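You operate a simulated robot arm through the tools that you are given. There is no shell and no other tool. Be economical: measure what you need, move in short steps, check, and stop when the job is done.

The job below is to be done with a simulated two-armed robot. You get a single attempt, and the scene is never put back.

TASK
Aim the curtain's partner post until the signal shows 5, then reset.
Fine: loosen the grey star knob first; tighten it to its mark after.
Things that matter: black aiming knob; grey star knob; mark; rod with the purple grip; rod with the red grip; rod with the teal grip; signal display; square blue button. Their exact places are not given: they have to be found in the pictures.

The check looks at the end state, three seconds after you hand in, the way a careful person would. Anything else that was tipped, shoved, dropped, spilled or broken makes it a failure.

THE ROBOT
Two 7-joint arms with two-finger parallel grippers on one trunk, on a base that drives. Base frame: it is fixed to the floor where the robot stands at the start and does not move with it; the origin is under the middle of the robot, x ahead of it, y to its left, z up. Lengths are in mm, angles in degrees, forces in N, time in s.
The left shoulder is at the start at [-17, 121, 1265], the right one opposite. Places, roughly: black aiming knob [500, -100, 1100]; grey star knob [400, -100, 1000]; mark [400, -2000, 0]; signal display [400, -2000, 0]; square blue button [500, 0, 800]. Payload 2.4 kg a hand.
The tool frame of a hand sits at the grasp point between the pads (the TCP): z along the fingers, y along the line on which they close. The tips reach 24 mm beyond it. Largest opening 68 mm; finger width 17, thickness 10; the body of the gripper, 40 by 70 mm, starts 41 mm behind the TCP.
Orientation is told as [roll, pitch, yaw] about the base's x, y, z axes, in that order, counted from this pose: with the fingers straight down and closing along the base's y, the tool's x points along the base's -x, its y along +y and its z along -z.

THE INTERFACE
- The arms move only by the tool arm_command. It takes "left_rows", "right_rows" or both (then of equal length, played together; a hand with none holds still); each is text: rows parted by semicolons, each of 7 numbers parted by spaces: the shift along the tool's x, y, z in mm, then the turn, a rotation vector about the tool's x, y, z in degrees, then the opening in per cent of the stroke, from 0 (shut) to 100 (fully open). In form: x y z rx ry rz claw; .... A call has 1 to 10 rows; each row shifts and turns the commanded pose from where the row before left it, along the tool's axes as they then stand. A row lasts 0.2 s, in which the tool goes at most 50 mm and 8.6 degrees; a call with a longer step from one row to the next is refused whole, and so is a gripper value outside its range. Where a pose cannot be reached the arm comes as near as it can. A force on the tool above 40 N (or 10 N above the force at the start of the call, whichever is more), or a blocked arm, ends the call early, and 0.2 s more pass. Each finger travels about 72 mm/s and halts on what it meets, pressing with about 25 N; the grip force reading is that of the motor and also rises with nothing between the fingers. The clock runs only during rows and for 0.2 s after the last one: add rows that do not move to give the fingers time. The reply holds the time, the measured pose of the TCP, the force on the tool along the base axes, the opening and the grip force, in the units named above and with some noise, with the torque about the TCP (base axes, N m) and any sound that the robot's microphone picked up.
- Cameras (640 x 400 px; columns grow to the right, rows downward): "scene" is now at [63.7, 30.2, 1400.1]; the picture's right is [0.05, -1.00, -0.02], its down [-0.80, -0.03, -0.60] and it looks along [0.60, 0.05, -0.80] (base axes); focal length 214 px, centre (320, 200). "left" rides on the left gripper at [84, -11, -75] in its tool frame; the picture's right is [0.13, 0.99, 0.00], its down [-0.60, 0.08, -0.79] and it looks along [-0.79, 0.10, 0.61] (tool axes); focal length 251 px, centre (320, 200). "right" rides on the right gripper at [84, 11, -75] in its tool frame; the picture's right is [-0.13, 0.99, 0.00], its down [-0.60, -0.08, -0.79] and it looks along [-0.79, -0.10, 0.61] (tool axes); focal length 251 px, centre (320, 200).
- grab_frame(camera): a new picture of that camera. The clock stands still meanwhile.
- lift_body(by): slides the trunk up (or, below 0, down) by that many mm; the arms and the scene camera ride with it, the base frame stays. It gives what a move gives, with no picture.
- drive_base(legs): drives the robot by 1 to 6 legs, each [ahead, left, turn to the left] in mm, mm and degrees, along the robot's own axes; the way and the turn of a leg run together, so that a leg with both is an arc; at most 1500 mm and 180 degrees a leg. The arms and the cameras ride along, it lands a little off, and it stops where it bumps. It gives what a move gives.
- pan_tilt(pan, tilt): turns the head with the scene camera to pan (to the left, within 86 degrees either way) and tilt (down, from -29 to 69), counted from straight ahead of the robot. It gives what a move gives.
- locate(camera, pixels): for up to 12 pixels [column, row] of the newest picture of that camera ("zoom" is the newest enlarged one), the place [x, y, z] in the base frame of the surface seen there, good to about 2 mm, but the place of the scene camera against the robot may be out by one fixed shift of up to 18 mm in any direction. The clock stands still meanwhile.
- close_up(camera, box): a new picture of the part [left, top, right, bottom] of that camera's present view, enlarged. The clock stands still meanwhile.
- job_done(): hands the job in; it is judged then, once.

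Go step by step. Measure first, check grasps and placings, and put right what went wrong. The budget is 80 turns and 58 pictures, counting those below and the enlarged ones. Unless the task says otherwise, let go and move clear before handing in, and close with one line.

The tools are called after "Call:" as name(argument=value, ...) on one line, values as JSON. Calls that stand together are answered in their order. arm_command: Moves the arms, as the interface text tells. Its arguments: {"type":"object","properties":{"left_rows":{"type":"string"},"right_rows":{"type":"string"}},"required":[]} The other tools are called the same way: lift_body (by) slides the trunk up or down; drive_base (legs) drives the base; pan_tilt (pan, tilt) turns the head that bears the scene camera; grab_frame (camera) takes a picture; locate (camera, pixels) gives the place of the surface under pixels of a picture; close_up (camera, box) takes an enlarged picture of a part of a camera's view; job_done () hands the job in.

At the start:

```text
time_s: 0.0
left_ee_pos: [192.1, 108.6, 1285.6]
left_ee_rot: [1.2, -0.3, 10.5]
left_ft_force: [-0.1, 0.4, -1.7]
left_torque: [0.0, -0.03, 0.01]
left_gripper_width: 68.0
left_grasp_force: 0.2
right_ee_pos: [396.3, -159.6, 1251.2]
right_ee_rot: [1.0, 0.0, 10.8]
right_ft_force: [1.3, 2.4, -0.5]
right_torque: [-0.17, 0.11, 0.02]
right_gripper_width: 68.2
right_grasp_force: 0.0
trunk travel left (down, up): [-475.0, 375.0]
robot x, y, heading: [-15.1, 42.0, 10.8]
head pan, tilt: [-7.8, 53.3]
```

scene: 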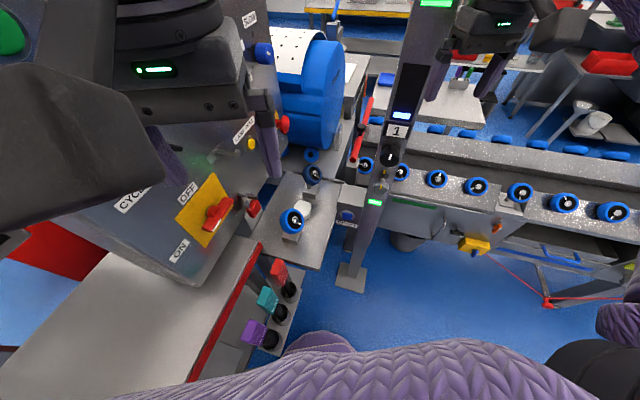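
right: 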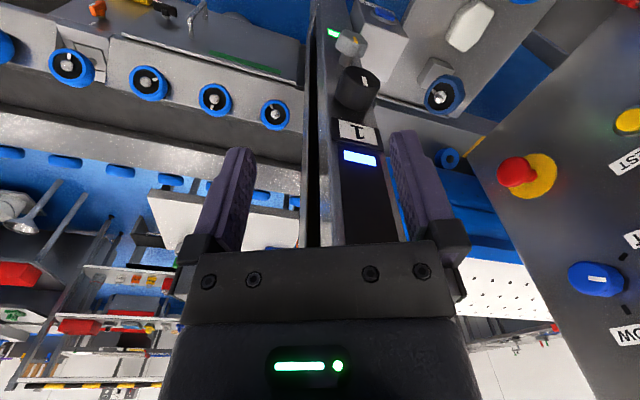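
left: 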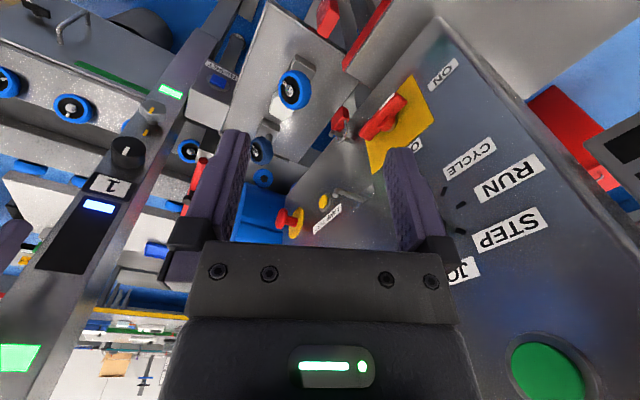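

The post stands at about scene pixels (385,150), with its display, label "1" and black knob; a small box with a blue button is near (347,216). I'll look closer.

Call:
close_up(camera="scene", box=[320, 90, 440, 240])

Call:
close_up(camera="right", box=[300, 0, 440, 180])

Call:
close_up(camera="left", box=[60, 60, 280, 260])

```text
2.67 times, centred on (380, 165) of scene
```

zoom: 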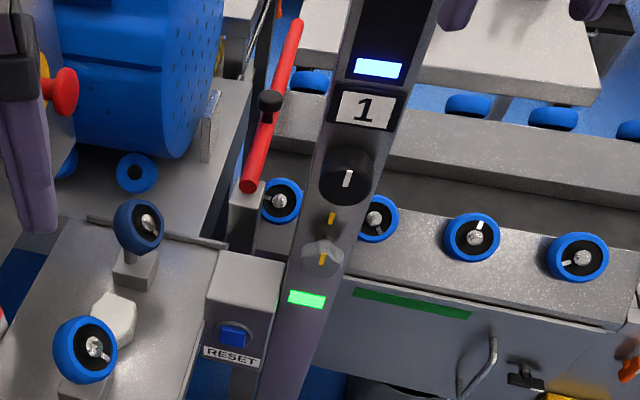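

```text
2.22 times, centred on (370, 90) of right
```

zoom: 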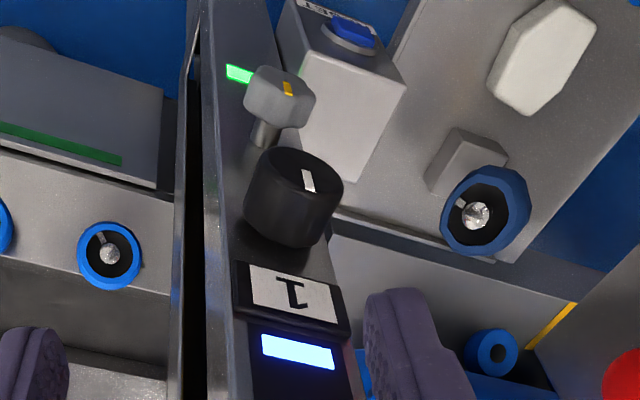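

```text
2.00 times, centred on (170, 160) of left
```

zoom: 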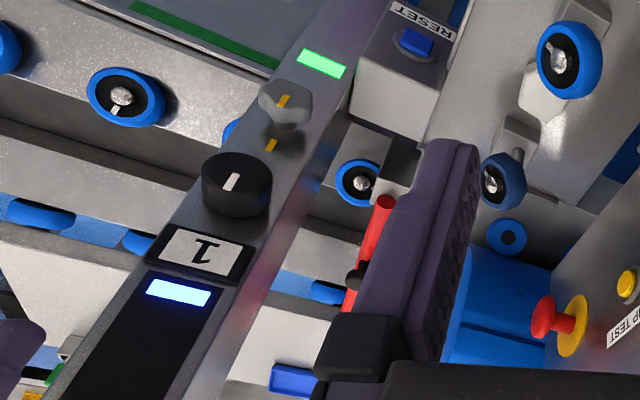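

The post carries a black knob with a white pointer, a grey star knob with a yellow line and a yellow mark, and a box with the RESET button. I'll measure their places from the hand camera.

Call:
locate(camera="zoom", pixels=[[230, 184], [237, 170], [284, 100], [270, 145], [322, 63], [417, 42], [200, 250], [180, 290], [295, 150], [205, 140], [372, 75], [440, 20]])

Call:
locate(camera="right", pixels=[[367, 80], [363, 40], [352, 30], [334, 33], [375, 132], [345, 132], [361, 156], [380, 15], [385, 50], [335, 110], [320, 110], [358, 62]])

Call:
locate(camera="scene", pixels=[[391, 157], [381, 185], [384, 172], [396, 131], [347, 216], [374, 202], [378, 275], [350, 275], [402, 116]])

```text
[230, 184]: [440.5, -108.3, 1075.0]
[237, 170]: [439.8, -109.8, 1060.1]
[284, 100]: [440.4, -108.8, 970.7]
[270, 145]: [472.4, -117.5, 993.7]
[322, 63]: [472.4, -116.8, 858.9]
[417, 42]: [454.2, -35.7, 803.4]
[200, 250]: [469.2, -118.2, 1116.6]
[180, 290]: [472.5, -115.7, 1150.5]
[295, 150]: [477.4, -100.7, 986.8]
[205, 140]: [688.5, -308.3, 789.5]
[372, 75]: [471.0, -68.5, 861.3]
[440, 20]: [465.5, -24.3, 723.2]
```

```text
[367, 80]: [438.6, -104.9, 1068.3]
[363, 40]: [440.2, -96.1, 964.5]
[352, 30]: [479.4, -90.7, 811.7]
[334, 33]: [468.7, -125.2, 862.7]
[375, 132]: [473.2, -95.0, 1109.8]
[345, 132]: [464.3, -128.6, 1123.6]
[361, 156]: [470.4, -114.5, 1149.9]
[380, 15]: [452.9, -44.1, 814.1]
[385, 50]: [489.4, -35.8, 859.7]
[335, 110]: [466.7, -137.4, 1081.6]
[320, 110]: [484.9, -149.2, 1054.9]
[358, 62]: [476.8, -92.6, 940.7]
```

```text
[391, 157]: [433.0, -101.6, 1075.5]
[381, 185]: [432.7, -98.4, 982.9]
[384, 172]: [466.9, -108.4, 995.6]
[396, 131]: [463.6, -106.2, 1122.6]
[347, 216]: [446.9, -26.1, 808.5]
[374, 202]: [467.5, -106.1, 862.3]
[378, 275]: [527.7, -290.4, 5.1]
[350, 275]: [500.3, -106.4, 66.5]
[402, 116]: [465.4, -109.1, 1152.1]
```

The hand and scene cameras differ by a fixed shift of about (-6,+9,+2). The post face normal points roughly to (-0.97,+0.26,0). I'll turn the right hand in place towards the post, drawing it back meanwhile.

Call:
arm_command(right_rows="25 0 0 0 0 8.5 100;25 0 0 0 0 8.5 100;25 0 0 0 0 8.5 100;0 0 0 0 -8.4 0 100;0 0 0 0 -8.4 0 100;0 0 0 0 -8.4 0 100;0 0 0 0 -8.4 0 100;0 0 0 0 -8.4 0 100;0 0 0 0 -8.4 0 100;0 0 0 0 -8.4 0 100")

Call:
locate(camera="scene", pixels=[[215, 212], [180, 300], [285, 275], [252, 335], [240, 255], [292, 220], [140, 200], [265, 305], [314, 172], [330, 210]])

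```text
time_s: 2.2
left_ee_pos: [183.6, 150.7, 1283.1]
left_ee_rot: [0.0, -0.4, 13.1]
left_ft_force: [0.3, -0.4, 0.7]
left_torque: [0.02, -0.01, 0.0]
left_gripper_width: 67.9
left_grasp_force: 0.1
right_ee_pos: [343.1, -115.1, 1263.9]
right_ee_rot: [-0.5, -59.0, -11.9]
right_ft_force: [-0.4, 0.5, 0.3]
right_torque: [-0.03, 0.0, 0.03]
right_gripper_width: 68.2
right_grasp_force: 0.1
right hand out of reach, approached as far as the arm can: row 10
trunk travel left (down, up): [-475.0, 375.0]
robot x, y, heading: [-13.9, 48.1, 13.1]
head pan, tilt: [-7.8, 53.3]
```

```text
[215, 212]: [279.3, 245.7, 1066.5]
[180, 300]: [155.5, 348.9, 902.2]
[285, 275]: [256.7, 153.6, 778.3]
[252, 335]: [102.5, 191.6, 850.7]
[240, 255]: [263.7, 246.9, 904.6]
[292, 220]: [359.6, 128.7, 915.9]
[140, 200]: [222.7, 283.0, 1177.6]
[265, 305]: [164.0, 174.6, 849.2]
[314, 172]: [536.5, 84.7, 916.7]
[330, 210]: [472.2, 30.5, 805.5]
```

The right hand ran out of reach while pitched about -59°, and the robot itself settled slightly. I'll check the surroundings before lowering the trunk.

Call:
grab_frame(camera="scene")

Call:
grab_frame(camera="right")

Call:
grab_frame(camera="left")

```text
51 pictures are left
```

scene: 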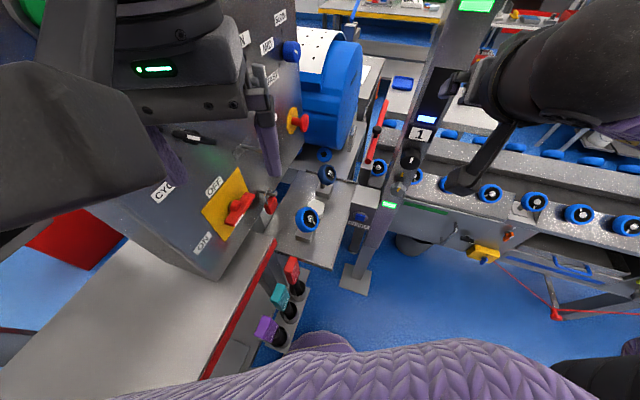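

```text
50 pictures are left
```

right: 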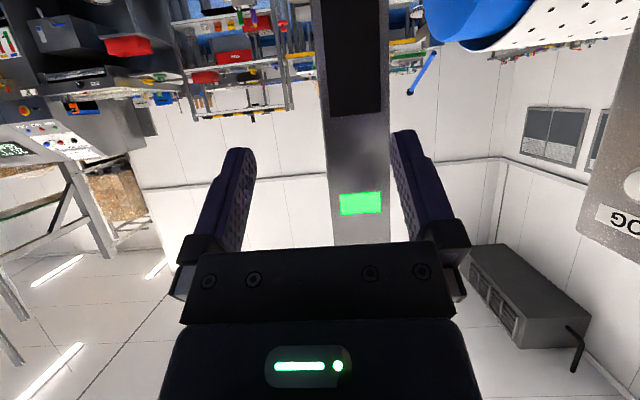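

```text
49 pictures are left
```

left: 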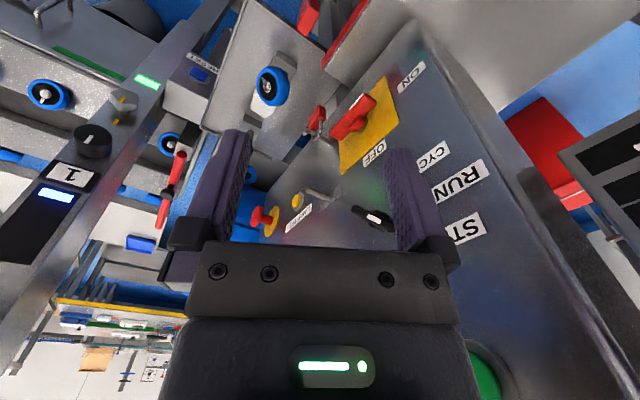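

The left hand hangs close over the control panel, so I'll raise it first, then back off a little to give the right arm room.

Call:
arm_command(left_rows="0 0 -40 0 0 0 100;0 0 -40 0 0 0 100;0 0 -40 0 0 0 100;0 0 -40 0 0 0 100;0 0 -40 0 0 0 100")

Call:
drive_base(legs=[[-120, 0, 0]])

Call:
lift_body(by=-150)

```text
time_s: 3.4
left_ee_pos: [202.1, 135.2, 1441.5]
left_ee_rot: [0.0, 0.2, 10.5]
left_ft_force: [-0.3, 0.1, 0.0]
left_torque: [-0.02, 0.02, 0.03]
left_gripper_width: 68.1
left_grasp_force: 0.0
left hand out of reach, approached as far as the arm can: row 5
right_ee_pos: [350.3, -135.6, 1261.2]
right_ee_rot: [-0.9, -58.3, -14.0]
right_ft_force: [-0.3, -0.1, -0.2]
right_torque: [-0.02, 0.0, 0.02]
right_gripper_width: 67.9
right_grasp_force: 0.0
trunk travel left (down, up): [-475.0, 375.0]
robot x, y, heading: [-15.6, 40.7, 10.8]
head pan, tilt: [-7.8, 53.3]
```

```text
time_s: 4.6
left_ee_pos: [80.9, 113.7, 1441.2]
left_ee_rot: [0.0, 0.2, 10.6]
left_ft_force: [-0.5, -0.1, 0.0]
left_torque: [0.0, -0.01, -0.04]
left_gripper_width: 68.0
left_grasp_force: 0.0
right_ee_pos: [230.4, -158.5, 1260.7]
right_ee_rot: [-0.7, -58.2, -14.1]
right_ft_force: [0.2, 0.2, 0.6]
right_torque: [-0.03, -0.02, 0.01]
right_gripper_width: 68.0
right_grasp_force: 0.1
trunk travel left (down, up): [-475.0, 375.0]
robot x, y, heading: [-138.5, 18.6, 10.6]
head pan, tilt: [-7.8, 53.3]
```

```text
time_s: 6.4
left_ee_pos: [106.9, 117.9, 1276.8]
left_ee_rot: [-0.1, 3.5, 10.6]
left_ft_force: [0.2, -0.1, 0.2]
left_torque: [-0.02, -0.01, 0.02]
left_gripper_width: 67.9
left_grasp_force: 0.0
right_ee_pos: [244.9, -154.8, 1093.4]
right_ee_rot: [-3.2, -55.3, -12.0]
right_ft_force: [-0.2, 0.2, 0.0]
right_torque: [-0.03, 0.01, -0.03]
right_gripper_width: 68.1
right_grasp_force: 0.1
trunk travel left (down, up): [-325.0, 525.0]
robot x, y, heading: [-136.5, 19.5, 10.9]
head pan, tilt: [-7.8, 53.3]
```

Backed off and lowered. Now I'll finish pitching the right hand to level.

Call:
arm_command(right_rows="0 0 0 0 -8.4 0 100;0 0 0 0 -8.4 0 100;0 0 0 0 -8.4 0 100;0 0 0 0 -7 0 100;0 0 0 0 0 0 100")

Call:
grab_frame(camera="right")

```text
time_s: 7.6
left_ee_pos: [105.4, 116.8, 1277.8]
left_ee_rot: [0.0, 3.6, 10.7]
left_ft_force: [0.1, -0.6, 0.0]
left_torque: [0.02, 0.0, 0.01]
left_gripper_width: 68.0
left_grasp_force: 0.0
right_ee_pos: [285.5, -146.9, 1104.0]
right_ee_rot: [-10.4, -78.9, -3.7]
right_ft_force: [-0.2, -0.5, -0.1]
right_torque: [0.01, 0.03, -0.02]
right_gripper_width: 68.0
right_grasp_force: 0.0
right hand out of reach, approached as far as the arm can: row 1, 2, 3, 4
trunk travel left (down, up): [-325.0, 525.0]
robot x, y, heading: [-136.3, 21.6, 10.9]
head pan, tilt: [-7.8, 53.3]
```

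```text
48 pictures are left
```

right: 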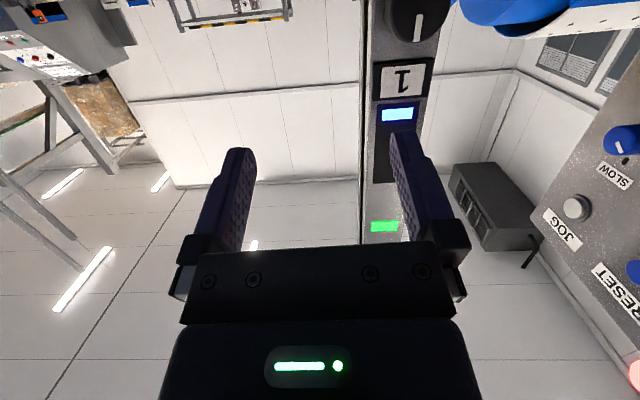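

The hand is nearly level but at the fold limit; moving forward towards the post should bring it into reach.

Call:
arm_command(right_rows="20 20 30 0 0 0 100;20 20 30 0 0 0 100;20 20 30 0 0 0 100;20 10 0 0 0 0 100;20 0 0 0 0 0 100;0 0 0 0 0 0 100")

Call:
grab_frame(camera="right")

```text
time_s: 9.0
left_ee_pos: [105.8, 116.7, 1277.1]
left_ee_rot: [0.0, 3.6, 10.7]
left_ft_force: [0.0, 0.3, -0.5]
left_torque: [0.02, 0.0, 0.02]
left_gripper_width: 68.0
left_grasp_force: 0.0
right_ee_pos: [371.7, -100.2, 985.8]
right_ee_rot: [-10.6, -78.9, -3.6]
right_ft_force: [0.0, 0.1, 0.0]
right_torque: [-0.01, -0.02, 0.0]
right_gripper_width: 68.0
right_grasp_force: 0.0
trunk travel left (down, up): [-325.0, 525.0]
robot x, y, heading: [-139.6, 19.0, 11.0]
head pan, tilt: [-7.8, 53.3]
```

```text
47 pictures are left
```

right: 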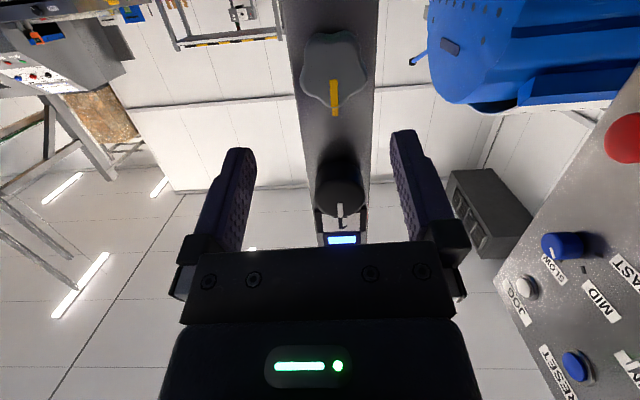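

The hand reaches now; it still points about 11° down. I'll level it and measure the star knob from here.

Call:
arm_command(right_rows="0 0 0 0 -5.5 0 100;0 0 0 0 -5.4 0 100;0 0 0 0 0 0 100")

Call:
close_up(camera="right", box=[220, 0, 460, 250])

```text
time_s: 9.8
left_ee_pos: [105.3, 117.7, 1278.1]
left_ee_rot: [0.0, 3.6, 10.7]
left_ft_force: [-0.1, -0.2, 0.1]
left_torque: [0.01, 0.0, -0.04]
left_gripper_width: 68.2
left_grasp_force: 0.0
right_ee_pos: [370.4, -61.5, 1004.9]
right_ee_rot: [-83.5, -87.9, 69.1]
right_ft_force: [-1.0, -0.2, 0.6]
right_torque: [-0.01, -0.05, 0.0]
right_gripper_width: 68.1
right_grasp_force: 0.0
right hand out of reach, approached as far as the arm can: row 1, 2
trunk travel left (down, up): [-325.0, 525.0]
robot x, y, heading: [-135.8, 20.4, 11.0]
head pan, tilt: [-7.8, 53.3]
```

```text
1.60 times, centred on (340, 125) of right
```

zoom: 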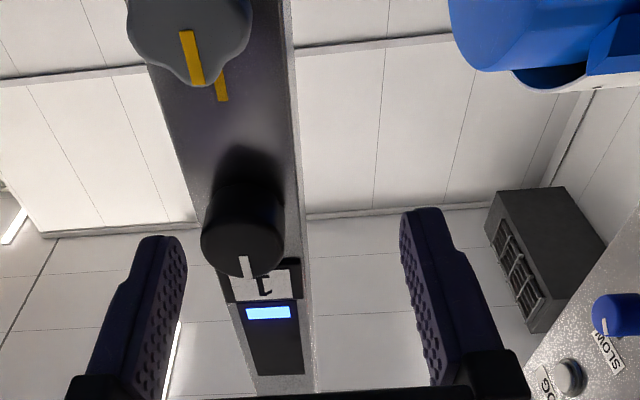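

Level pointing is at the joint limit at this height, so I'll lower the trunk further and bring the hand back up relative to it.

Call:
lift_body(by=-130)

Call:
arm_command(right_rows="-25 0 0 0 0 0 100;-25 0 0 0 0 0 100;-25 0 0 0 0 0 100;-25 0 0 0 0 0 100;0 0 0 0 0 0 100")

Call:
grab_frame(camera="right")

```text
time_s: 11.4
left_ee_pos: [139.6, 124.0, 1127.6]
left_ee_rot: [0.1, 8.5, 10.6]
left_ft_force: [0.7, 0.6, 0.4]
left_torque: [0.0, 0.02, 0.02]
left_gripper_width: 67.6
left_grasp_force: 0.1
right_ee_pos: [368.0, -59.7, 876.6]
right_ee_rot: [-83.3, -88.0, 69.0]
right_ft_force: [0.5, 0.1, -0.5]
right_torque: [-0.01, 0.0, -0.06]
right_gripper_width: 68.1
right_grasp_force: 0.0
trunk travel left (down, up): [-195.0, 655.0]
robot x, y, heading: [-134.3, 19.9, 10.8]
head pan, tilt: [-7.8, 53.3]
```

```text
time_s: 12.6
left_ee_pos: [140.1, 123.1, 1127.4]
left_ee_rot: [0.1, 8.5, 10.7]
left_ft_force: [0.0, 0.4, 0.3]
left_torque: [0.03, 0.0, 0.02]
left_gripper_width: 67.8
left_grasp_force: 0.0
right_ee_pos: [369.6, -57.2, 975.8]
right_ee_rot: [-82.3, -87.9, 68.1]
right_ft_force: [0.2, 0.4, 0.7]
right_torque: [0.04, -0.02, 0.01]
right_gripper_width: 67.9
right_grasp_force: 0.1
trunk travel left (down, up): [-195.0, 655.0]
robot x, y, heading: [-135.1, 18.1, 10.8]
head pan, tilt: [-7.8, 53.3]
```

```text
45 pictures are left
```

right: 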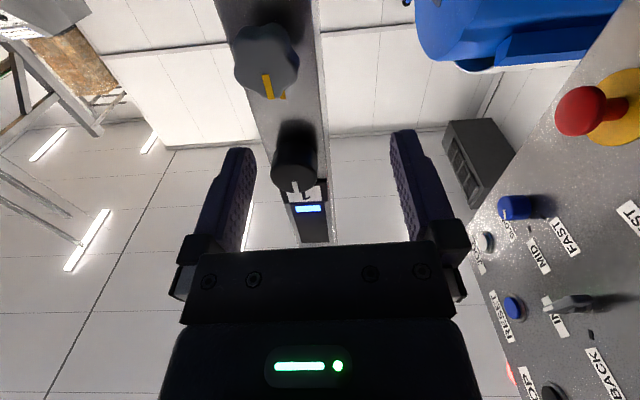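

The hand now holds level at the knob's height. The star knob is near (267,60) and the black knob near (293,160); I'll measure them.

Call:
locate(camera="right", pixels=[[267, 55], [267, 86], [237, 60], [297, 60], [265, 27], [283, 97], [275, 160], [314, 160], [294, 178], [240, 20], [318, 30], [293, 210]])

Call:
close_up(camera="right", box=[217, 0, 345, 80])

```text
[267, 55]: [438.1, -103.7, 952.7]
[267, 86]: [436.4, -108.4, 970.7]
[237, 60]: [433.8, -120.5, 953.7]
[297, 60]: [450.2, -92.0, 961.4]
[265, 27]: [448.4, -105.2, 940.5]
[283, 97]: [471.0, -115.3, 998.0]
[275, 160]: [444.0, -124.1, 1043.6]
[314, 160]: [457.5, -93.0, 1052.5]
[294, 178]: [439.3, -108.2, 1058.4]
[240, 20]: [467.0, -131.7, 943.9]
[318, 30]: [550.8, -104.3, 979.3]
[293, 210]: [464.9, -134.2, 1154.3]
```

```text
5.00 times, centred on (281, 40) of right
```

zoom: 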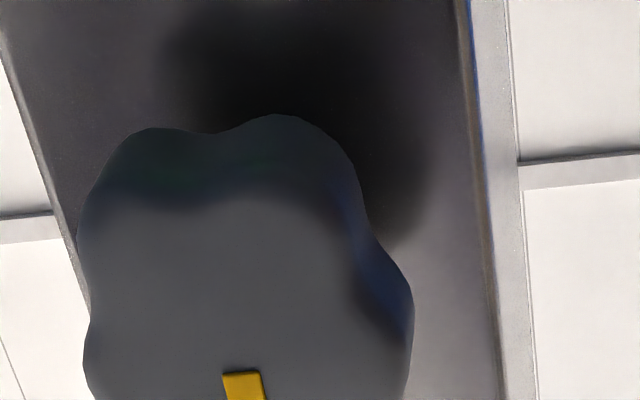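

The star knob's front centre is about (438,-106,961), some 34 mm across, and the post face is at x≈471. I'll line up with it at a standoff.

Call:
arm_command(right_rows="8 -15 0 0 0 0 85;8 -15 0 0 0 0 85;0 0 15 0 0 0 85;0 0 15 0 0 0 85;0 0 0 0 0 0 85")

Call:
grab_frame(camera="right")

Call:
grab_frame(camera="scene")

```text
time_s: 13.8
left_ee_pos: [139.8, 122.8, 1126.6]
left_ee_rot: [0.0, 8.6, 10.8]
left_ft_force: [-0.1, -0.2, 1.0]
left_torque: [0.01, -0.03, -0.02]
left_gripper_width: 68.0
left_grasp_force: 0.0
right_ee_pos: [392.4, -93.9, 959.8]
right_ee_rot: [-82.0, -87.9, 67.7]
right_ft_force: [-0.3, 0.8, 0.5]
right_torque: [0.01, 0.01, 0.02]
right_gripper_width: 57.5
right_grasp_force: 0.0
trunk travel left (down, up): [-195.0, 655.0]
robot x, y, heading: [-138.1, 17.0, 10.6]
head pan, tilt: [-7.8, 53.3]
```

```text
43 pictures are left
```

right: 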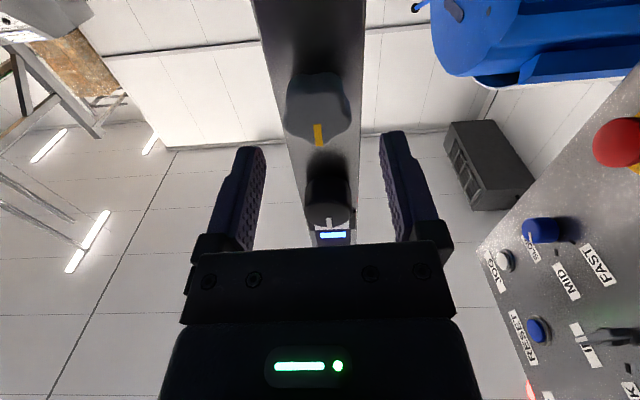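

```text
42 pictures are left
```

scene: 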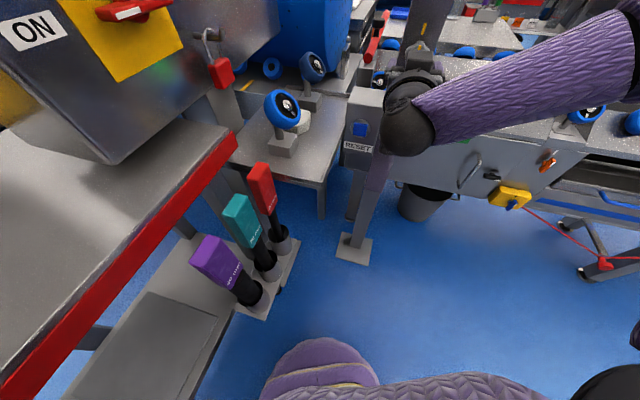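

The knob (318,110) is centred between the fingers. I'll advance 44 mm and close on it.

Call:
arm_command(right_rows="0 0 15 0 0 0 80;0 0 15 0 0 0 80;0 0 14 0 0 0 80;0 0 0 0 0 0 80")

Call:
grab_frame(camera="right")

```text
time_s: 14.8
left_ee_pos: [140.3, 124.4, 1126.5]
left_ee_rot: [0.0, 8.4, 10.6]
left_ft_force: [-0.5, 0.4, -0.4]
left_torque: [0.01, 0.0, -0.03]
left_gripper_width: 68.1
left_grasp_force: 0.2
right_ee_pos: [435.0, -103.3, 960.2]
right_ee_rot: [-82.6, -87.9, 68.4]
right_ft_force: [0.4, -0.9, 0.2]
right_torque: [-0.02, 0.03, 0.0]
right_gripper_width: 54.3
right_grasp_force: 0.0
trunk travel left (down, up): [-195.0, 655.0]
robot x, y, heading: [-138.8, 17.9, 11.0]
head pan, tilt: [-7.8, 53.3]
```

```text
41 pictures are left
```

right: 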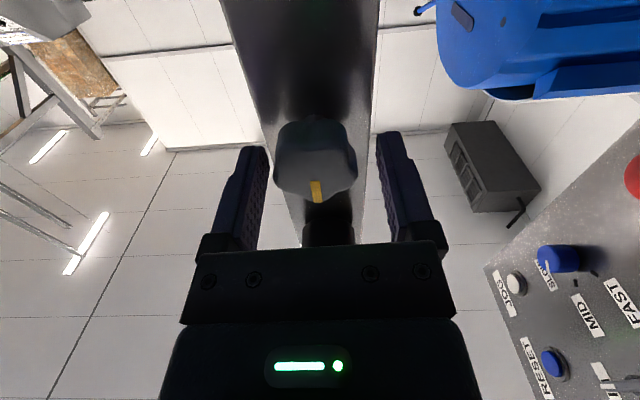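

Call:
locate(camera="right", pixels=[[316, 165], [316, 190], [316, 150], [278, 165], [352, 165], [316, 199], [262, 165], [384, 160]])

Call:
arm_command(right_rows="0 0 0 0 0 0 60;0 0 0 0 0 0 40;0 0 0 0 0 0 30;0 0 0 0 0 0 30")

```text
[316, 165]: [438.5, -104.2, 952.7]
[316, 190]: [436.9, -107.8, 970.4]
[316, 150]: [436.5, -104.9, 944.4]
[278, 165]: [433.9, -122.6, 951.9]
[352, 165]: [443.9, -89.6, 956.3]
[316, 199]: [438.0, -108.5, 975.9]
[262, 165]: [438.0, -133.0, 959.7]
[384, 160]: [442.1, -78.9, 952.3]
```

```text
time_s: 15.8
left_ee_pos: [140.8, 121.6, 1128.1]
left_ee_rot: [0.1, 8.4, 10.6]
left_ft_force: [0.0, 0.5, -1.0]
left_torque: [-0.01, 0.0, 0.0]
left_gripper_width: 68.0
left_grasp_force: 0.1
right_ee_pos: [433.8, -106.5, 959.2]
right_ee_rot: [-82.4, -88.0, 68.1]
right_ft_force: [-1.4, -14.7, 2.8]
right_torque: [-0.1, 0.06, -0.08]
right_gripper_width: 41.7
right_grasp_force: 44.8
trunk travel left (down, up): [-195.0, 655.0]
robot x, y, heading: [-138.5, 17.9, 10.8]
head pan, tilt: [-7.8, 53.3]
```

The knob is gripped at 41.7 mm with a small side force; I'll ease sideways and start loosening counterclockwise (negative turn about tool z).

Call:
arm_command(right_rows="0 -2.5 0 0 0 0 30;0 0 0 0 0 -8 30;0 0 0 0 0 -8 30;0 0 0 0 0 -8 30;0 0 0 0 0 0 30")

Call:
grab_frame(camera="right")

```text
time_s: 17.0
left_ee_pos: [140.7, 123.3, 1126.8]
left_ee_rot: [0.0, 8.4, 10.8]
left_ft_force: [0.7, 0.3, 0.1]
left_torque: [0.01, 0.0, 0.0]
left_gripper_width: 67.9
left_grasp_force: 0.2
right_ee_pos: [435.8, -107.4, 960.8]
right_ee_rot: [-89.4, -63.9, 75.2]
right_ft_force: [9.1, -8.0, 8.7]
right_torque: [-0.2, -0.79, 0.9]
right_gripper_width: 41.9
right_grasp_force: 45.2
trunk travel left (down, up): [-195.0, 655.0]
robot x, y, heading: [-134.4, 17.6, 10.9]
head pan, tilt: [-7.8, 53.3]
```

```text
40 pictures are left
```

right: 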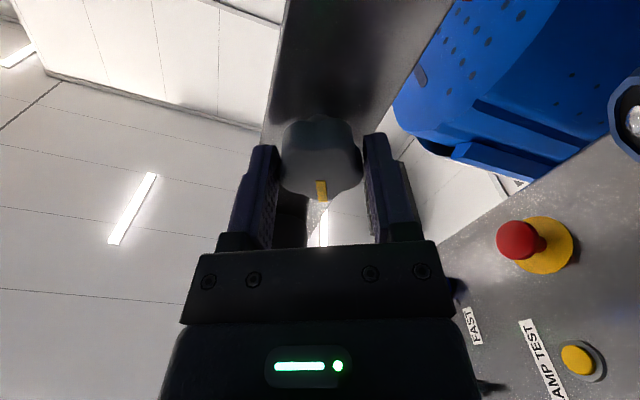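

The knob turned with the hand (yellow line stays at (321,190) between the pads). I'll continue loosening.

Call:
arm_command(right_rows="0 0 0 0 0 -8 30;0 0 0 0 0 -8 30;0 0 0 0 0 -8 30;0 0 0 0 0 -8 30;0 0 0 0 0 -8 30;0 0 0 0 0 -8 30;0 0 0 0 0 0 30")

Call:
grab_frame(camera="right")

```text
time_s: 18.6
left_ee_pos: [141.8, 124.3, 1127.4]
left_ee_rot: [0.0, 8.5, 10.7]
left_ft_force: [0.0, 0.5, 0.1]
left_torque: [0.01, 0.01, 0.02]
left_gripper_width: 68.1
left_grasp_force: 0.0
right_ee_pos: [434.9, -105.8, 960.3]
right_ee_rot: [-89.6, -15.9, 75.6]
right_ft_force: [11.8, -1.5, 7.6]
right_torque: [-0.12, -0.48, -0.68]
right_gripper_width: 41.7
right_grasp_force: 44.7
trunk travel left (down, up): [-195.0, 655.0]
robot x, y, heading: [-132.4, 17.1, 10.9]
head pan, tilt: [-7.8, 53.3]
```

```text
39 pictures are left
```

right: 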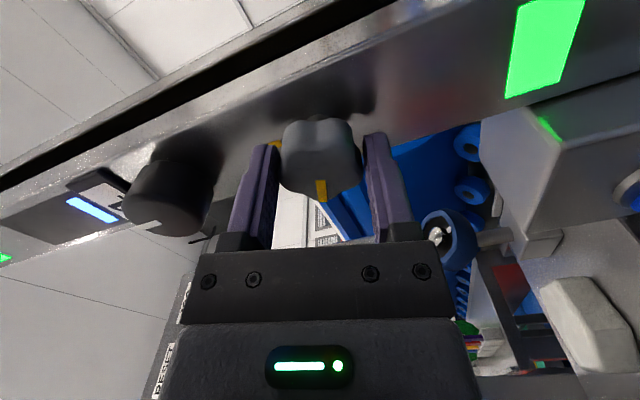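

72° so far without a stop; I'll go to about 96°, then let go and withdraw.

Call:
arm_command(right_rows="0 0 0 0 0 -8 30;0 0 0 0 0 -8 30;0 0 0 0 0 -8 30;0 0 0 0 0 0 30")

Call:
arm_command(right_rows="0 0 0 0 0 0 80;0 0 0 0 0 0 80;0 0 0 0 0 0 80;0 0 -20 0 0 0 80;0 0 -25 0 0 0 80;0 0 -25 0 0 0 80;0 0 0 0 0 0 80")

Call:
grab_frame(camera="right")

```text
time_s: 19.6
left_ee_pos: [142.0, 123.3, 1127.4]
left_ee_rot: [0.0, 8.4, 10.7]
left_ft_force: [0.6, 0.5, -0.1]
left_torque: [0.01, -0.01, 0.01]
left_gripper_width: 68.0
left_grasp_force: 0.1
right_ee_pos: [434.5, -106.6, 960.0]
right_ee_rot: [-89.6, 8.3, 75.8]
right_ft_force: [7.0, -1.1, 1.5]
right_torque: [-0.21, -0.86, -0.62]
right_gripper_width: 41.6
right_grasp_force: 45.0
trunk travel left (down, up): [-195.0, 655.0]
robot x, y, heading: [-138.5, 16.5, 11.1]
head pan, tilt: [-7.8, 53.3]
```

```text
time_s: 21.2
left_ee_pos: [139.4, 124.6, 1127.4]
left_ee_rot: [0.0, 8.6, 10.7]
left_ft_force: [0.0, -0.6, 0.1]
left_torque: [0.03, 0.04, 0.02]
left_gripper_width: 67.9
left_grasp_force: 0.0
right_ee_pos: [365.8, -90.7, 961.1]
right_ee_rot: [-89.7, 8.1, 75.8]
right_ft_force: [-0.4, -0.9, -0.8]
right_torque: [-0.02, -0.01, 0.01]
right_gripper_width: 54.3
right_grasp_force: 0.1
trunk travel left (down, up): [-195.0, 655.0]
robot x, y, heading: [-135.9, 16.4, 10.7]
head pan, tilt: [-7.8, 53.3]
```

```text
38 pictures are left
```

right: 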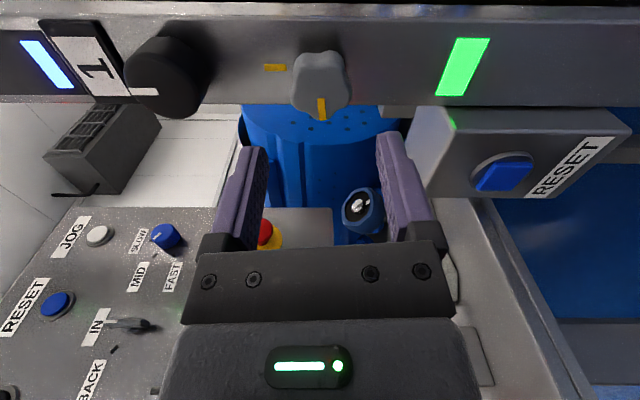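

The star knob's line moved about 96° from the mark. Now I'll measure the black knob, whose pointer is at (145,91).

Call:
locate(camera="right", pixels=[[135, 91], [152, 91], [165, 90], [178, 90], [165, 105], [165, 65], [128, 65], [190, 75], [95, 65], [505, 172], [545, 165], [465, 65]])

Call:
close_up(camera="right", box=[0, 0, 360, 225])

```text
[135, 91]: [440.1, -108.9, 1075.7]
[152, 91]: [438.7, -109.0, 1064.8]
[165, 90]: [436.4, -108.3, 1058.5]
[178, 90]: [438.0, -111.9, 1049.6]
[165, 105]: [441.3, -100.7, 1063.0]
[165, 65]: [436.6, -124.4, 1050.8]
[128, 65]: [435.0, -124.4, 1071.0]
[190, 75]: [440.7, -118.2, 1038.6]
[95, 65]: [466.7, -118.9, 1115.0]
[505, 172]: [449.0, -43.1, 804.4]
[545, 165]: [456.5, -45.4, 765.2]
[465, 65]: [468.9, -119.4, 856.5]
```

```text
1.78 times, centred on (180, 112) of right
```

zoom: 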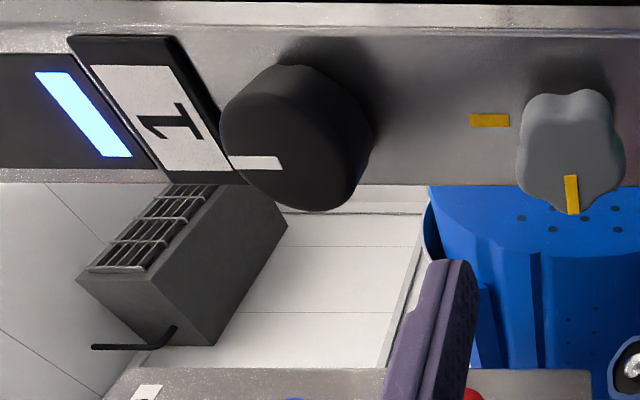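

The black knob's front centre is about (438,-108,1059), about 40 mm across. I'll raise the hand to it at the same standoff and turn the wrist to mid-range.

Call:
arm_command(right_rows="3 -24 0 0 0 0 100;3 -25 0 0 0 0 100;2 -24 0 0 0 0 100;2 -24 0 0 0 0 100;0 0 0 0 0 8 100;0 0 0 0 0 8 100;0 0 0 0 0 8 100;0 0 0 0 0 8 100;0 0 0 0 0 8 100;0 0 0 0 0 8 100")

Call:
grab_frame(camera="right")

```text
time_s: 23.4
left_ee_pos: [139.9, 122.9, 1127.8]
left_ee_rot: [0.1, 8.4, 10.8]
left_ft_force: [0.6, 0.1, -0.4]
left_torque: [-0.02, -0.01, 0.0]
left_gripper_width: 67.9
left_grasp_force: 0.1
right_ee_pos: [368.0, -85.3, 1058.4]
right_ee_rot: [-89.7, -40.1, 75.6]
right_ft_force: [0.3, -0.4, 0.7]
right_torque: [0.03, 0.02, -0.01]
right_gripper_width: 68.3
right_grasp_force: 0.0
trunk travel left (down, up): [-195.0, 655.0]
robot x, y, heading: [-134.2, 20.5, 10.6]
head pan, tilt: [-7.8, 53.3]
```

```text
36 pictures are left
```

right: 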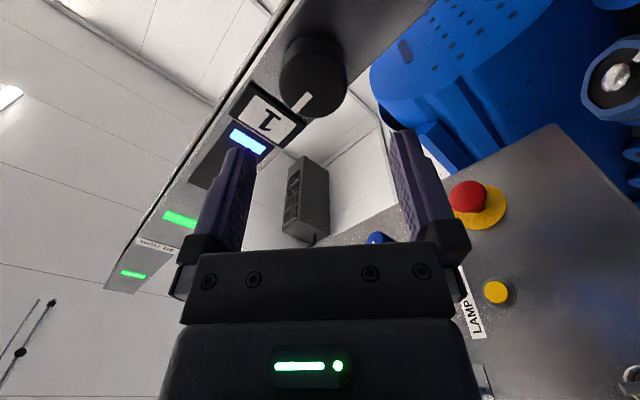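

I'll advance along the axis with a small rightward correction, then check.

Call:
arm_command(right_rows="3 -2 15 0 0 0 100;0 0 15 0 0 0 100;0 0 15 0 0 0 100;0 0 15 0 0 0 100;0 0 9 0 0 0 100;0 0 0 0 0 0 100")

Call:
grab_frame(camera="right")

```text
time_s: 24.8
left_ee_pos: [140.6, 123.7, 1126.6]
left_ee_rot: [0.1, 8.5, 10.7]
left_ft_force: [0.7, -0.3, 0.2]
left_torque: [-0.01, -0.02, -0.01]
left_gripper_width: 67.9
left_grasp_force: 0.2
right_ee_pos: [434.2, -107.3, 1057.3]
right_ee_rot: [-89.6, -39.9, 75.5]
right_ft_force: [-0.3, -0.5, -0.5]
right_torque: [-0.01, 0.01, -0.04]
right_gripper_width: 67.8
right_grasp_force: 0.0
trunk travel left (down, up): [-195.0, 655.0]
robot x, y, heading: [-134.0, 17.8, 10.8]
head pan, tilt: [-7.8, 53.3]
```

```text
35 pictures are left
```

right: 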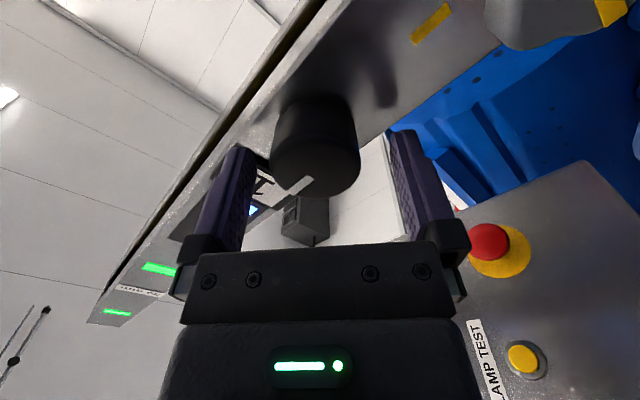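

Call:
arm_command(right_rows="0 0 0 0 0 0 80;0 0 0 0 0 0 60;0 0 0 0 0 0 40;0 0 0 0 0 0 35;0 0 0 0 0 0 35")

Call:
pan_tilt(pan=-25, tilt=10)

Call:
grab_frame(camera="scene")

```text
time_s: 26.0
left_ee_pos: [140.1, 123.5, 1127.8]
left_ee_rot: [-0.1, 8.4, 10.6]
left_ft_force: [1.0, -0.7, 0.0]
left_torque: [0.01, -0.01, -0.02]
left_gripper_width: 68.1
left_grasp_force: 0.0
right_ee_pos: [432.9, -108.2, 1058.8]
right_ee_rot: [-89.9, -40.0, 75.6]
right_ft_force: [8.7, -9.4, 22.5]
right_torque: [0.03, 0.02, -0.44]
right_gripper_width: 42.8
right_grasp_force: 44.9
trunk travel left (down, up): [-195.0, 655.0]
robot x, y, heading: [-136.8, 19.4, 10.8]
head pan, tilt: [-7.8, 53.3]
```

```text
time_s: 27.1
left_ee_pos: [139.8, 123.0, 1128.3]
left_ee_rot: [0.1, 8.3, 10.7]
left_ft_force: [-0.4, 0.3, 0.8]
left_torque: [-0.02, -0.02, -0.02]
left_gripper_width: 68.0
left_grasp_force: 0.0
right_ee_pos: [432.7, -107.8, 1058.8]
right_ee_rot: [-90.0, -40.0, 75.6]
right_ft_force: [18.1, -14.2, 38.7]
right_torque: [0.18, 0.26, -0.46]
right_gripper_width: 43.0
right_grasp_force: 45.0
trunk travel left (down, up): [-195.0, 655.0]
robot x, y, heading: [-135.4, 19.5, 10.7]
head pan, tilt: [-25.0, 10.0]
```

```text
34 pictures are left
```

scene: 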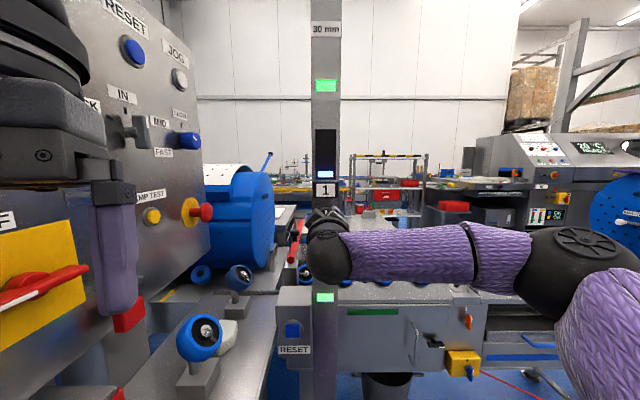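

The signal display is a bar with a digit below, now "1" at (325,190). The knob is gripped; I'll relieve the upward force and turn clockwise 16°.

Call:
arm_command(right_rows="-1.3 -2.9 1.5 0 0 0 35;0 0 0 0 0 5 35;0 0 0 0 0 6 35;0 0 0 0 0 5 35;0 0 0 0 0 0 35")

Call:
close_up(camera="scene", box=[280, 110, 376, 230])

```text
time_s: 28.3
left_ee_pos: [138.3, 123.7, 1126.6]
left_ee_rot: [0.1, 8.5, 10.7]
left_ft_force: [0.7, -0.3, -0.1]
left_torque: [-0.02, 0.0, 0.02]
left_gripper_width: 68.0
left_grasp_force: 0.1
right_ee_pos: [432.5, -107.8, 1058.7]
right_ee_rot: [-89.2, -56.1, 75.2]
right_ft_force: [-26.9, -0.7, -22.8]
right_torque: [0.12, 0.1, -0.25]
right_gripper_width: 42.7
right_grasp_force: 45.1
trunk travel left (down, up): [-195.0, 655.0]
robot x, y, heading: [-139.5, 23.6, 11.1]
head pan, tilt: [-25.0, 10.0]
```

```text
3.33 times, centred on (328, 170) of scene
```

zoom: 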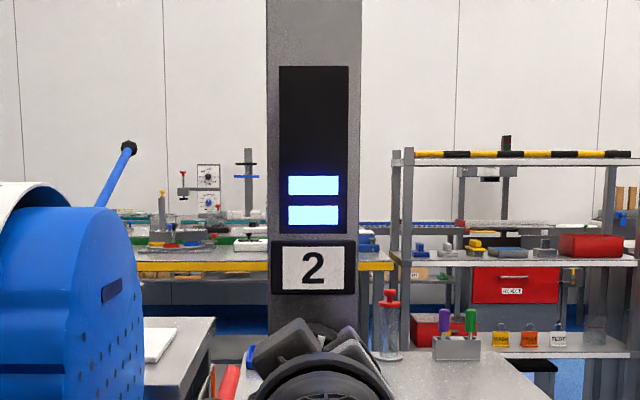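

Clockwise raises it: it now shows 2. I continue clockwise in small steps.

Call:
arm_command(right_rows="0 1.5 -1.5 0 0 5 35;0 0 0 0 0 5 35;0 0 0 0 0 2 35;0 0 0 0 0 0 35")

Call:
close_up(camera="scene", box=[280, 110, 376, 230])

```text
time_s: 29.3
left_ee_pos: [140.5, 122.3, 1128.0]
left_ee_rot: [0.0, 8.4, 10.7]
left_ft_force: [0.4, -0.6, 1.0]
left_torque: [-0.02, 0.0, 0.04]
left_gripper_width: 67.9
left_grasp_force: 0.0
right_ee_pos: [433.1, -106.4, 1059.5]
right_ee_rot: [-89.2, -68.0, 74.9]
right_ft_force: [-16.5, -3.2, -15.2]
right_torque: [0.36, 1.19, -0.07]
right_gripper_width: 42.5
right_grasp_force: 44.7
trunk travel left (down, up): [-195.0, 655.0]
robot x, y, heading: [-136.2, 21.3, 10.7]
head pan, tilt: [-25.0, 10.0]
```

```text
3.33 times, centred on (328, 170) of scene
```

zoom: 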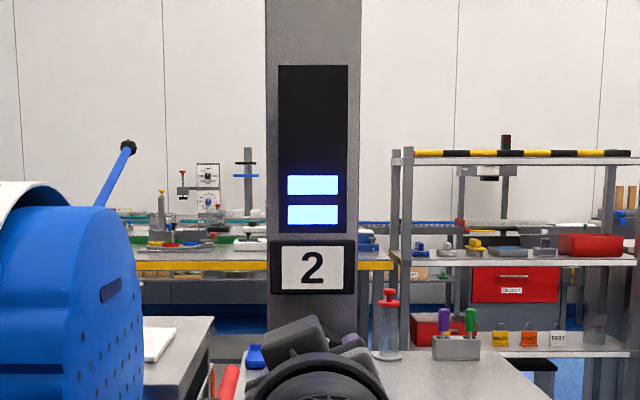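

Call:
arm_command(right_rows="0 1 -1 0 0 6 35;0 0 0 0 0 6 35;0 0 0 0 0 0 35")

Call:
close_up(camera="scene", box=[280, 110, 376, 230])

Call:
grab_frame(camera="right")

```text
time_s: 30.1
left_ee_pos: [140.2, 122.9, 1127.0]
left_ee_rot: [0.1, 8.4, 10.7]
left_ft_force: [-0.1, 0.2, -0.3]
left_torque: [0.04, 0.02, -0.01]
left_gripper_width: 68.1
left_grasp_force: 0.0
right_ee_pos: [432.9, -106.7, 1060.1]
right_ee_rot: [-89.1, -80.3, 74.7]
right_ft_force: [-3.1, -9.1, -3.2]
right_torque: [0.21, 0.71, 0.12]
right_gripper_width: 42.0
right_grasp_force: 44.9
trunk travel left (down, up): [-195.0, 655.0]
robot x, y, heading: [-134.7, 17.8, 11.0]
head pan, tilt: [-25.0, 10.0]
```

```text
3.33 times, centred on (328, 170) of scene
```

zoom: 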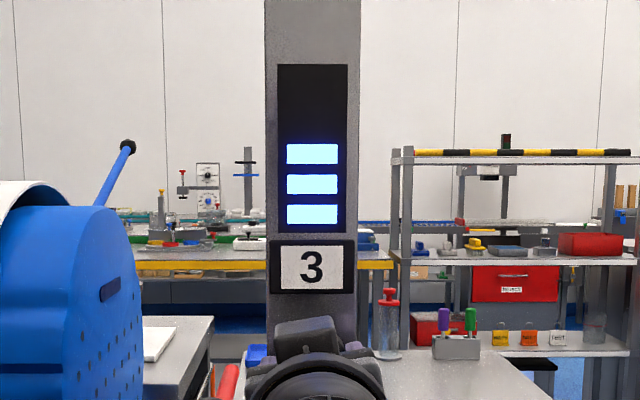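

```text
30 pictures are left
```

right: 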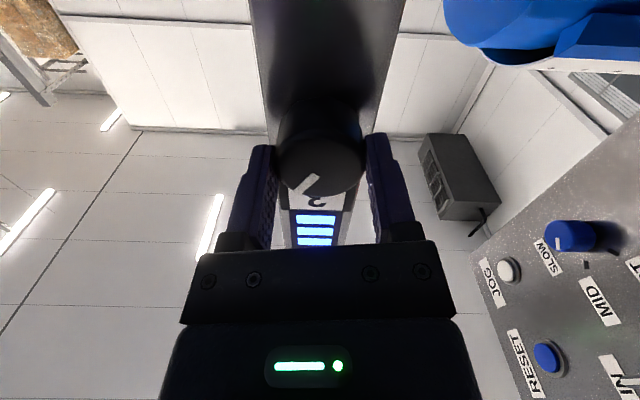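

It shows 3 after 40°. Continue clockwise 16° more.

Call:
arm_command(right_rows="0 0 0 0 0 5 35;0 0 0 0 0 5 35;0 0 0 0 0 6 35;0 0 0 0 0 0 35")

Call:
close_up(camera="scene", box=[280, 110, 376, 230])

```text
time_s: 31.1
left_ee_pos: [141.1, 121.6, 1127.9]
left_ee_rot: [0.0, 8.5, 10.7]
left_ft_force: [-0.6, 1.0, 0.2]
left_torque: [0.04, 0.0, -0.01]
left_gripper_width: 67.9
left_grasp_force: 0.1
right_ee_pos: [433.1, -106.9, 1058.6]
right_ee_rot: [88.5, -83.8, -102.9]
right_ft_force: [8.2, -11.4, 11.8]
right_torque: [0.16, 0.29, 0.78]
right_gripper_width: 42.4
right_grasp_force: 44.7
trunk travel left (down, up): [-195.0, 655.0]
robot x, y, heading: [-139.5, 16.5, 10.9]
head pan, tilt: [-25.0, 10.0]
```

```text
3.33 times, centred on (328, 170) of scene
```

zoom: 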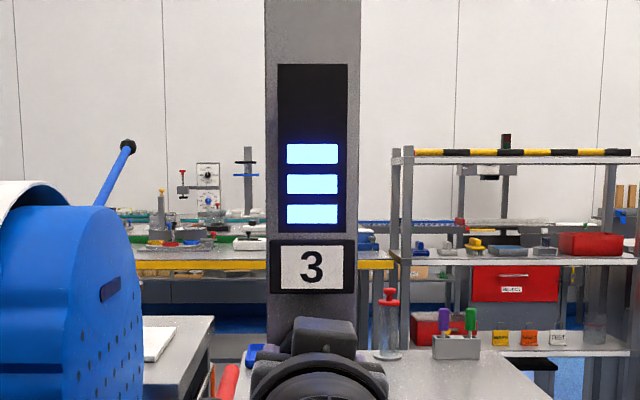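

Call:
arm_command(right_rows="0 0 0 0 0 5 35;0 0 0 0 0 6 35;0 0 0 0 0 0 35")

Call:
grab_frame(camera="right")

```text
time_s: 31.9
left_ee_pos: [140.5, 122.4, 1126.7]
left_ee_rot: [0.1, 8.5, 10.7]
left_ft_force: [-0.6, -0.5, 0.5]
left_torque: [0.01, -0.02, -0.02]
left_gripper_width: 67.8
left_grasp_force: 0.1
right_ee_pos: [432.4, -106.3, 1060.2]
right_ee_rot: [89.5, -72.8, -103.8]
right_ft_force: [12.4, -13.0, 19.6]
right_torque: [0.02, -0.08, 0.65]
right_gripper_width: 42.2
right_grasp_force: 44.9
trunk travel left (down, up): [-195.0, 655.0]
robot x, y, heading: [-138.0, 18.1, 10.7]
head pan, tilt: [-25.0, 10.0]
```

```text
28 pictures are left
```

right: 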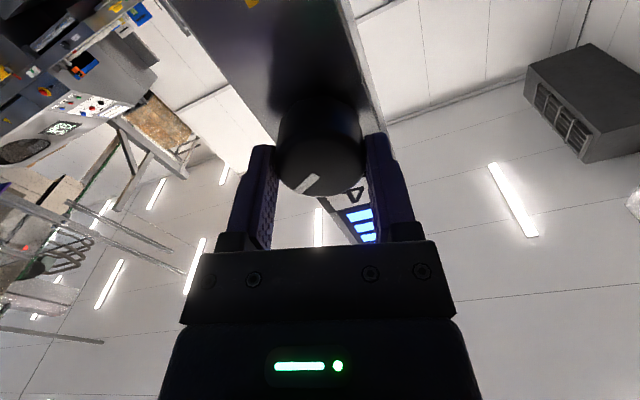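

The digit at (355,195) appears to have changed to 4. I'll turn a further 10° and check with the scene camera.

Call:
arm_command(right_rows="0 0 0 0 0 5 35;0 0 0 0 0 5 35;0 0 0 0 0 0 35")

Call:
close_up(camera="scene", box=[280, 110, 376, 230])

```text
time_s: 32.7
left_ee_pos: [139.6, 121.7, 1128.6]
left_ee_rot: [0.1, 8.5, 10.7]
left_ft_force: [0.3, -0.3, -0.2]
left_torque: [-0.01, 0.0, 0.02]
left_gripper_width: 68.1
left_grasp_force: 0.1
right_ee_pos: [433.7, -105.5, 1060.3]
right_ee_rot: [89.6, -62.7, -103.9]
right_ft_force: [12.0, -14.1, 24.2]
right_torque: [-0.02, -0.29, 0.6]
right_gripper_width: 42.2
right_grasp_force: 45.3
trunk travel left (down, up): [-195.0, 655.0]
robot x, y, heading: [-136.3, 23.8, 10.8]
head pan, tilt: [-25.0, 10.0]
```

```text
3.33 times, centred on (328, 170) of scene
```

zoom: 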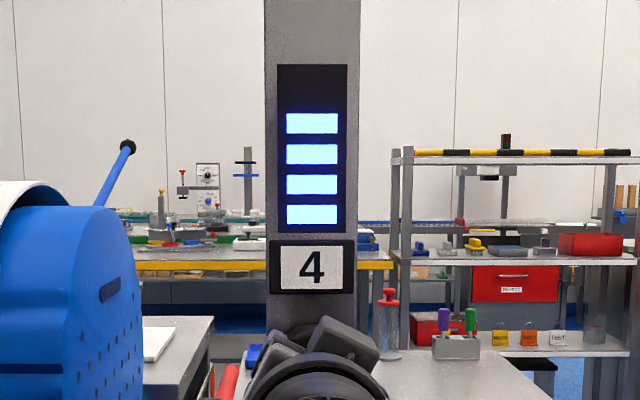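

Shows 4 at 77°. Continue 10°.

Call:
arm_command(right_rows="-1 0.5 0 0 0 5 35;0 0 0 0 0 5 35;0 0 0 0 0 0 35")

Call:
close_up(camera="scene", box=[280, 110, 376, 230])

```text
time_s: 33.5
left_ee_pos: [139.8, 122.8, 1126.9]
left_ee_rot: [0.1, 8.4, 10.7]
left_ft_force: [-0.5, -0.3, -0.1]
left_torque: [0.0, 0.03, 0.03]
left_gripper_width: 67.9
left_grasp_force: 0.0
right_ee_pos: [432.6, -105.5, 1059.9]
right_ee_rot: [89.6, -52.9, -103.9]
right_ft_force: [11.8, -11.9, 18.2]
right_torque: [-0.09, -0.53, 0.42]
right_gripper_width: 42.4
right_grasp_force: 45.3
trunk travel left (down, up): [-195.0, 655.0]
robot x, y, heading: [-136.1, 19.2, 11.0]
head pan, tilt: [-25.0, 10.0]
```

```text
3.33 times, centred on (328, 170) of scene
```

zoom: 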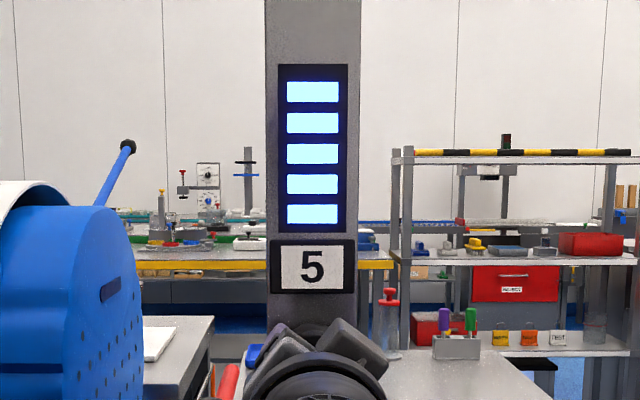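

It shows 5. I'll nudge 4° further to be off the edge of the band and confirm.

Call:
arm_command(right_rows="0 0 0 0 0 4 35;0 0 0 0 0 0 35")

Call:
close_up(camera="scene", box=[280, 110, 376, 230])

```text
time_s: 34.1
left_ee_pos: [140.0, 121.6, 1126.8]
left_ee_rot: [0.1, 8.6, 10.7]
left_ft_force: [0.3, -0.4, 0.2]
left_torque: [0.0, 0.0, -0.01]
left_gripper_width: 68.0
left_grasp_force: 0.0
right_ee_pos: [434.0, -106.5, 1059.9]
right_ee_rot: [89.5, -48.8, -103.9]
right_ft_force: [9.4, -11.3, 12.3]
right_torque: [-0.14, -0.61, 0.52]
right_gripper_width: 42.3
right_grasp_force: 45.1
trunk travel left (down, up): [-195.0, 655.0]
robot x, y, heading: [-136.4, 21.9, 10.5]
head pan, tilt: [-25.0, 10.0]
```

```text
3.33 times, centred on (328, 170) of scene
```

zoom: 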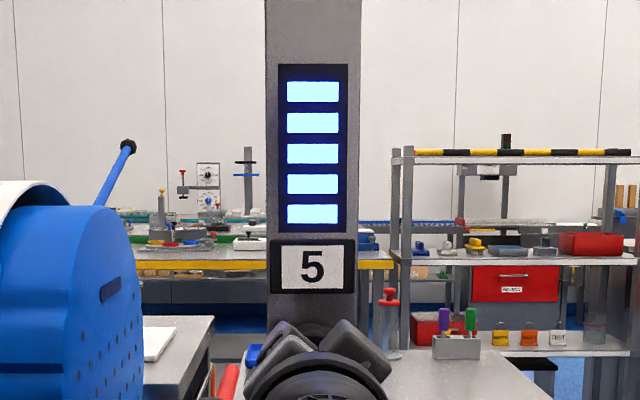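

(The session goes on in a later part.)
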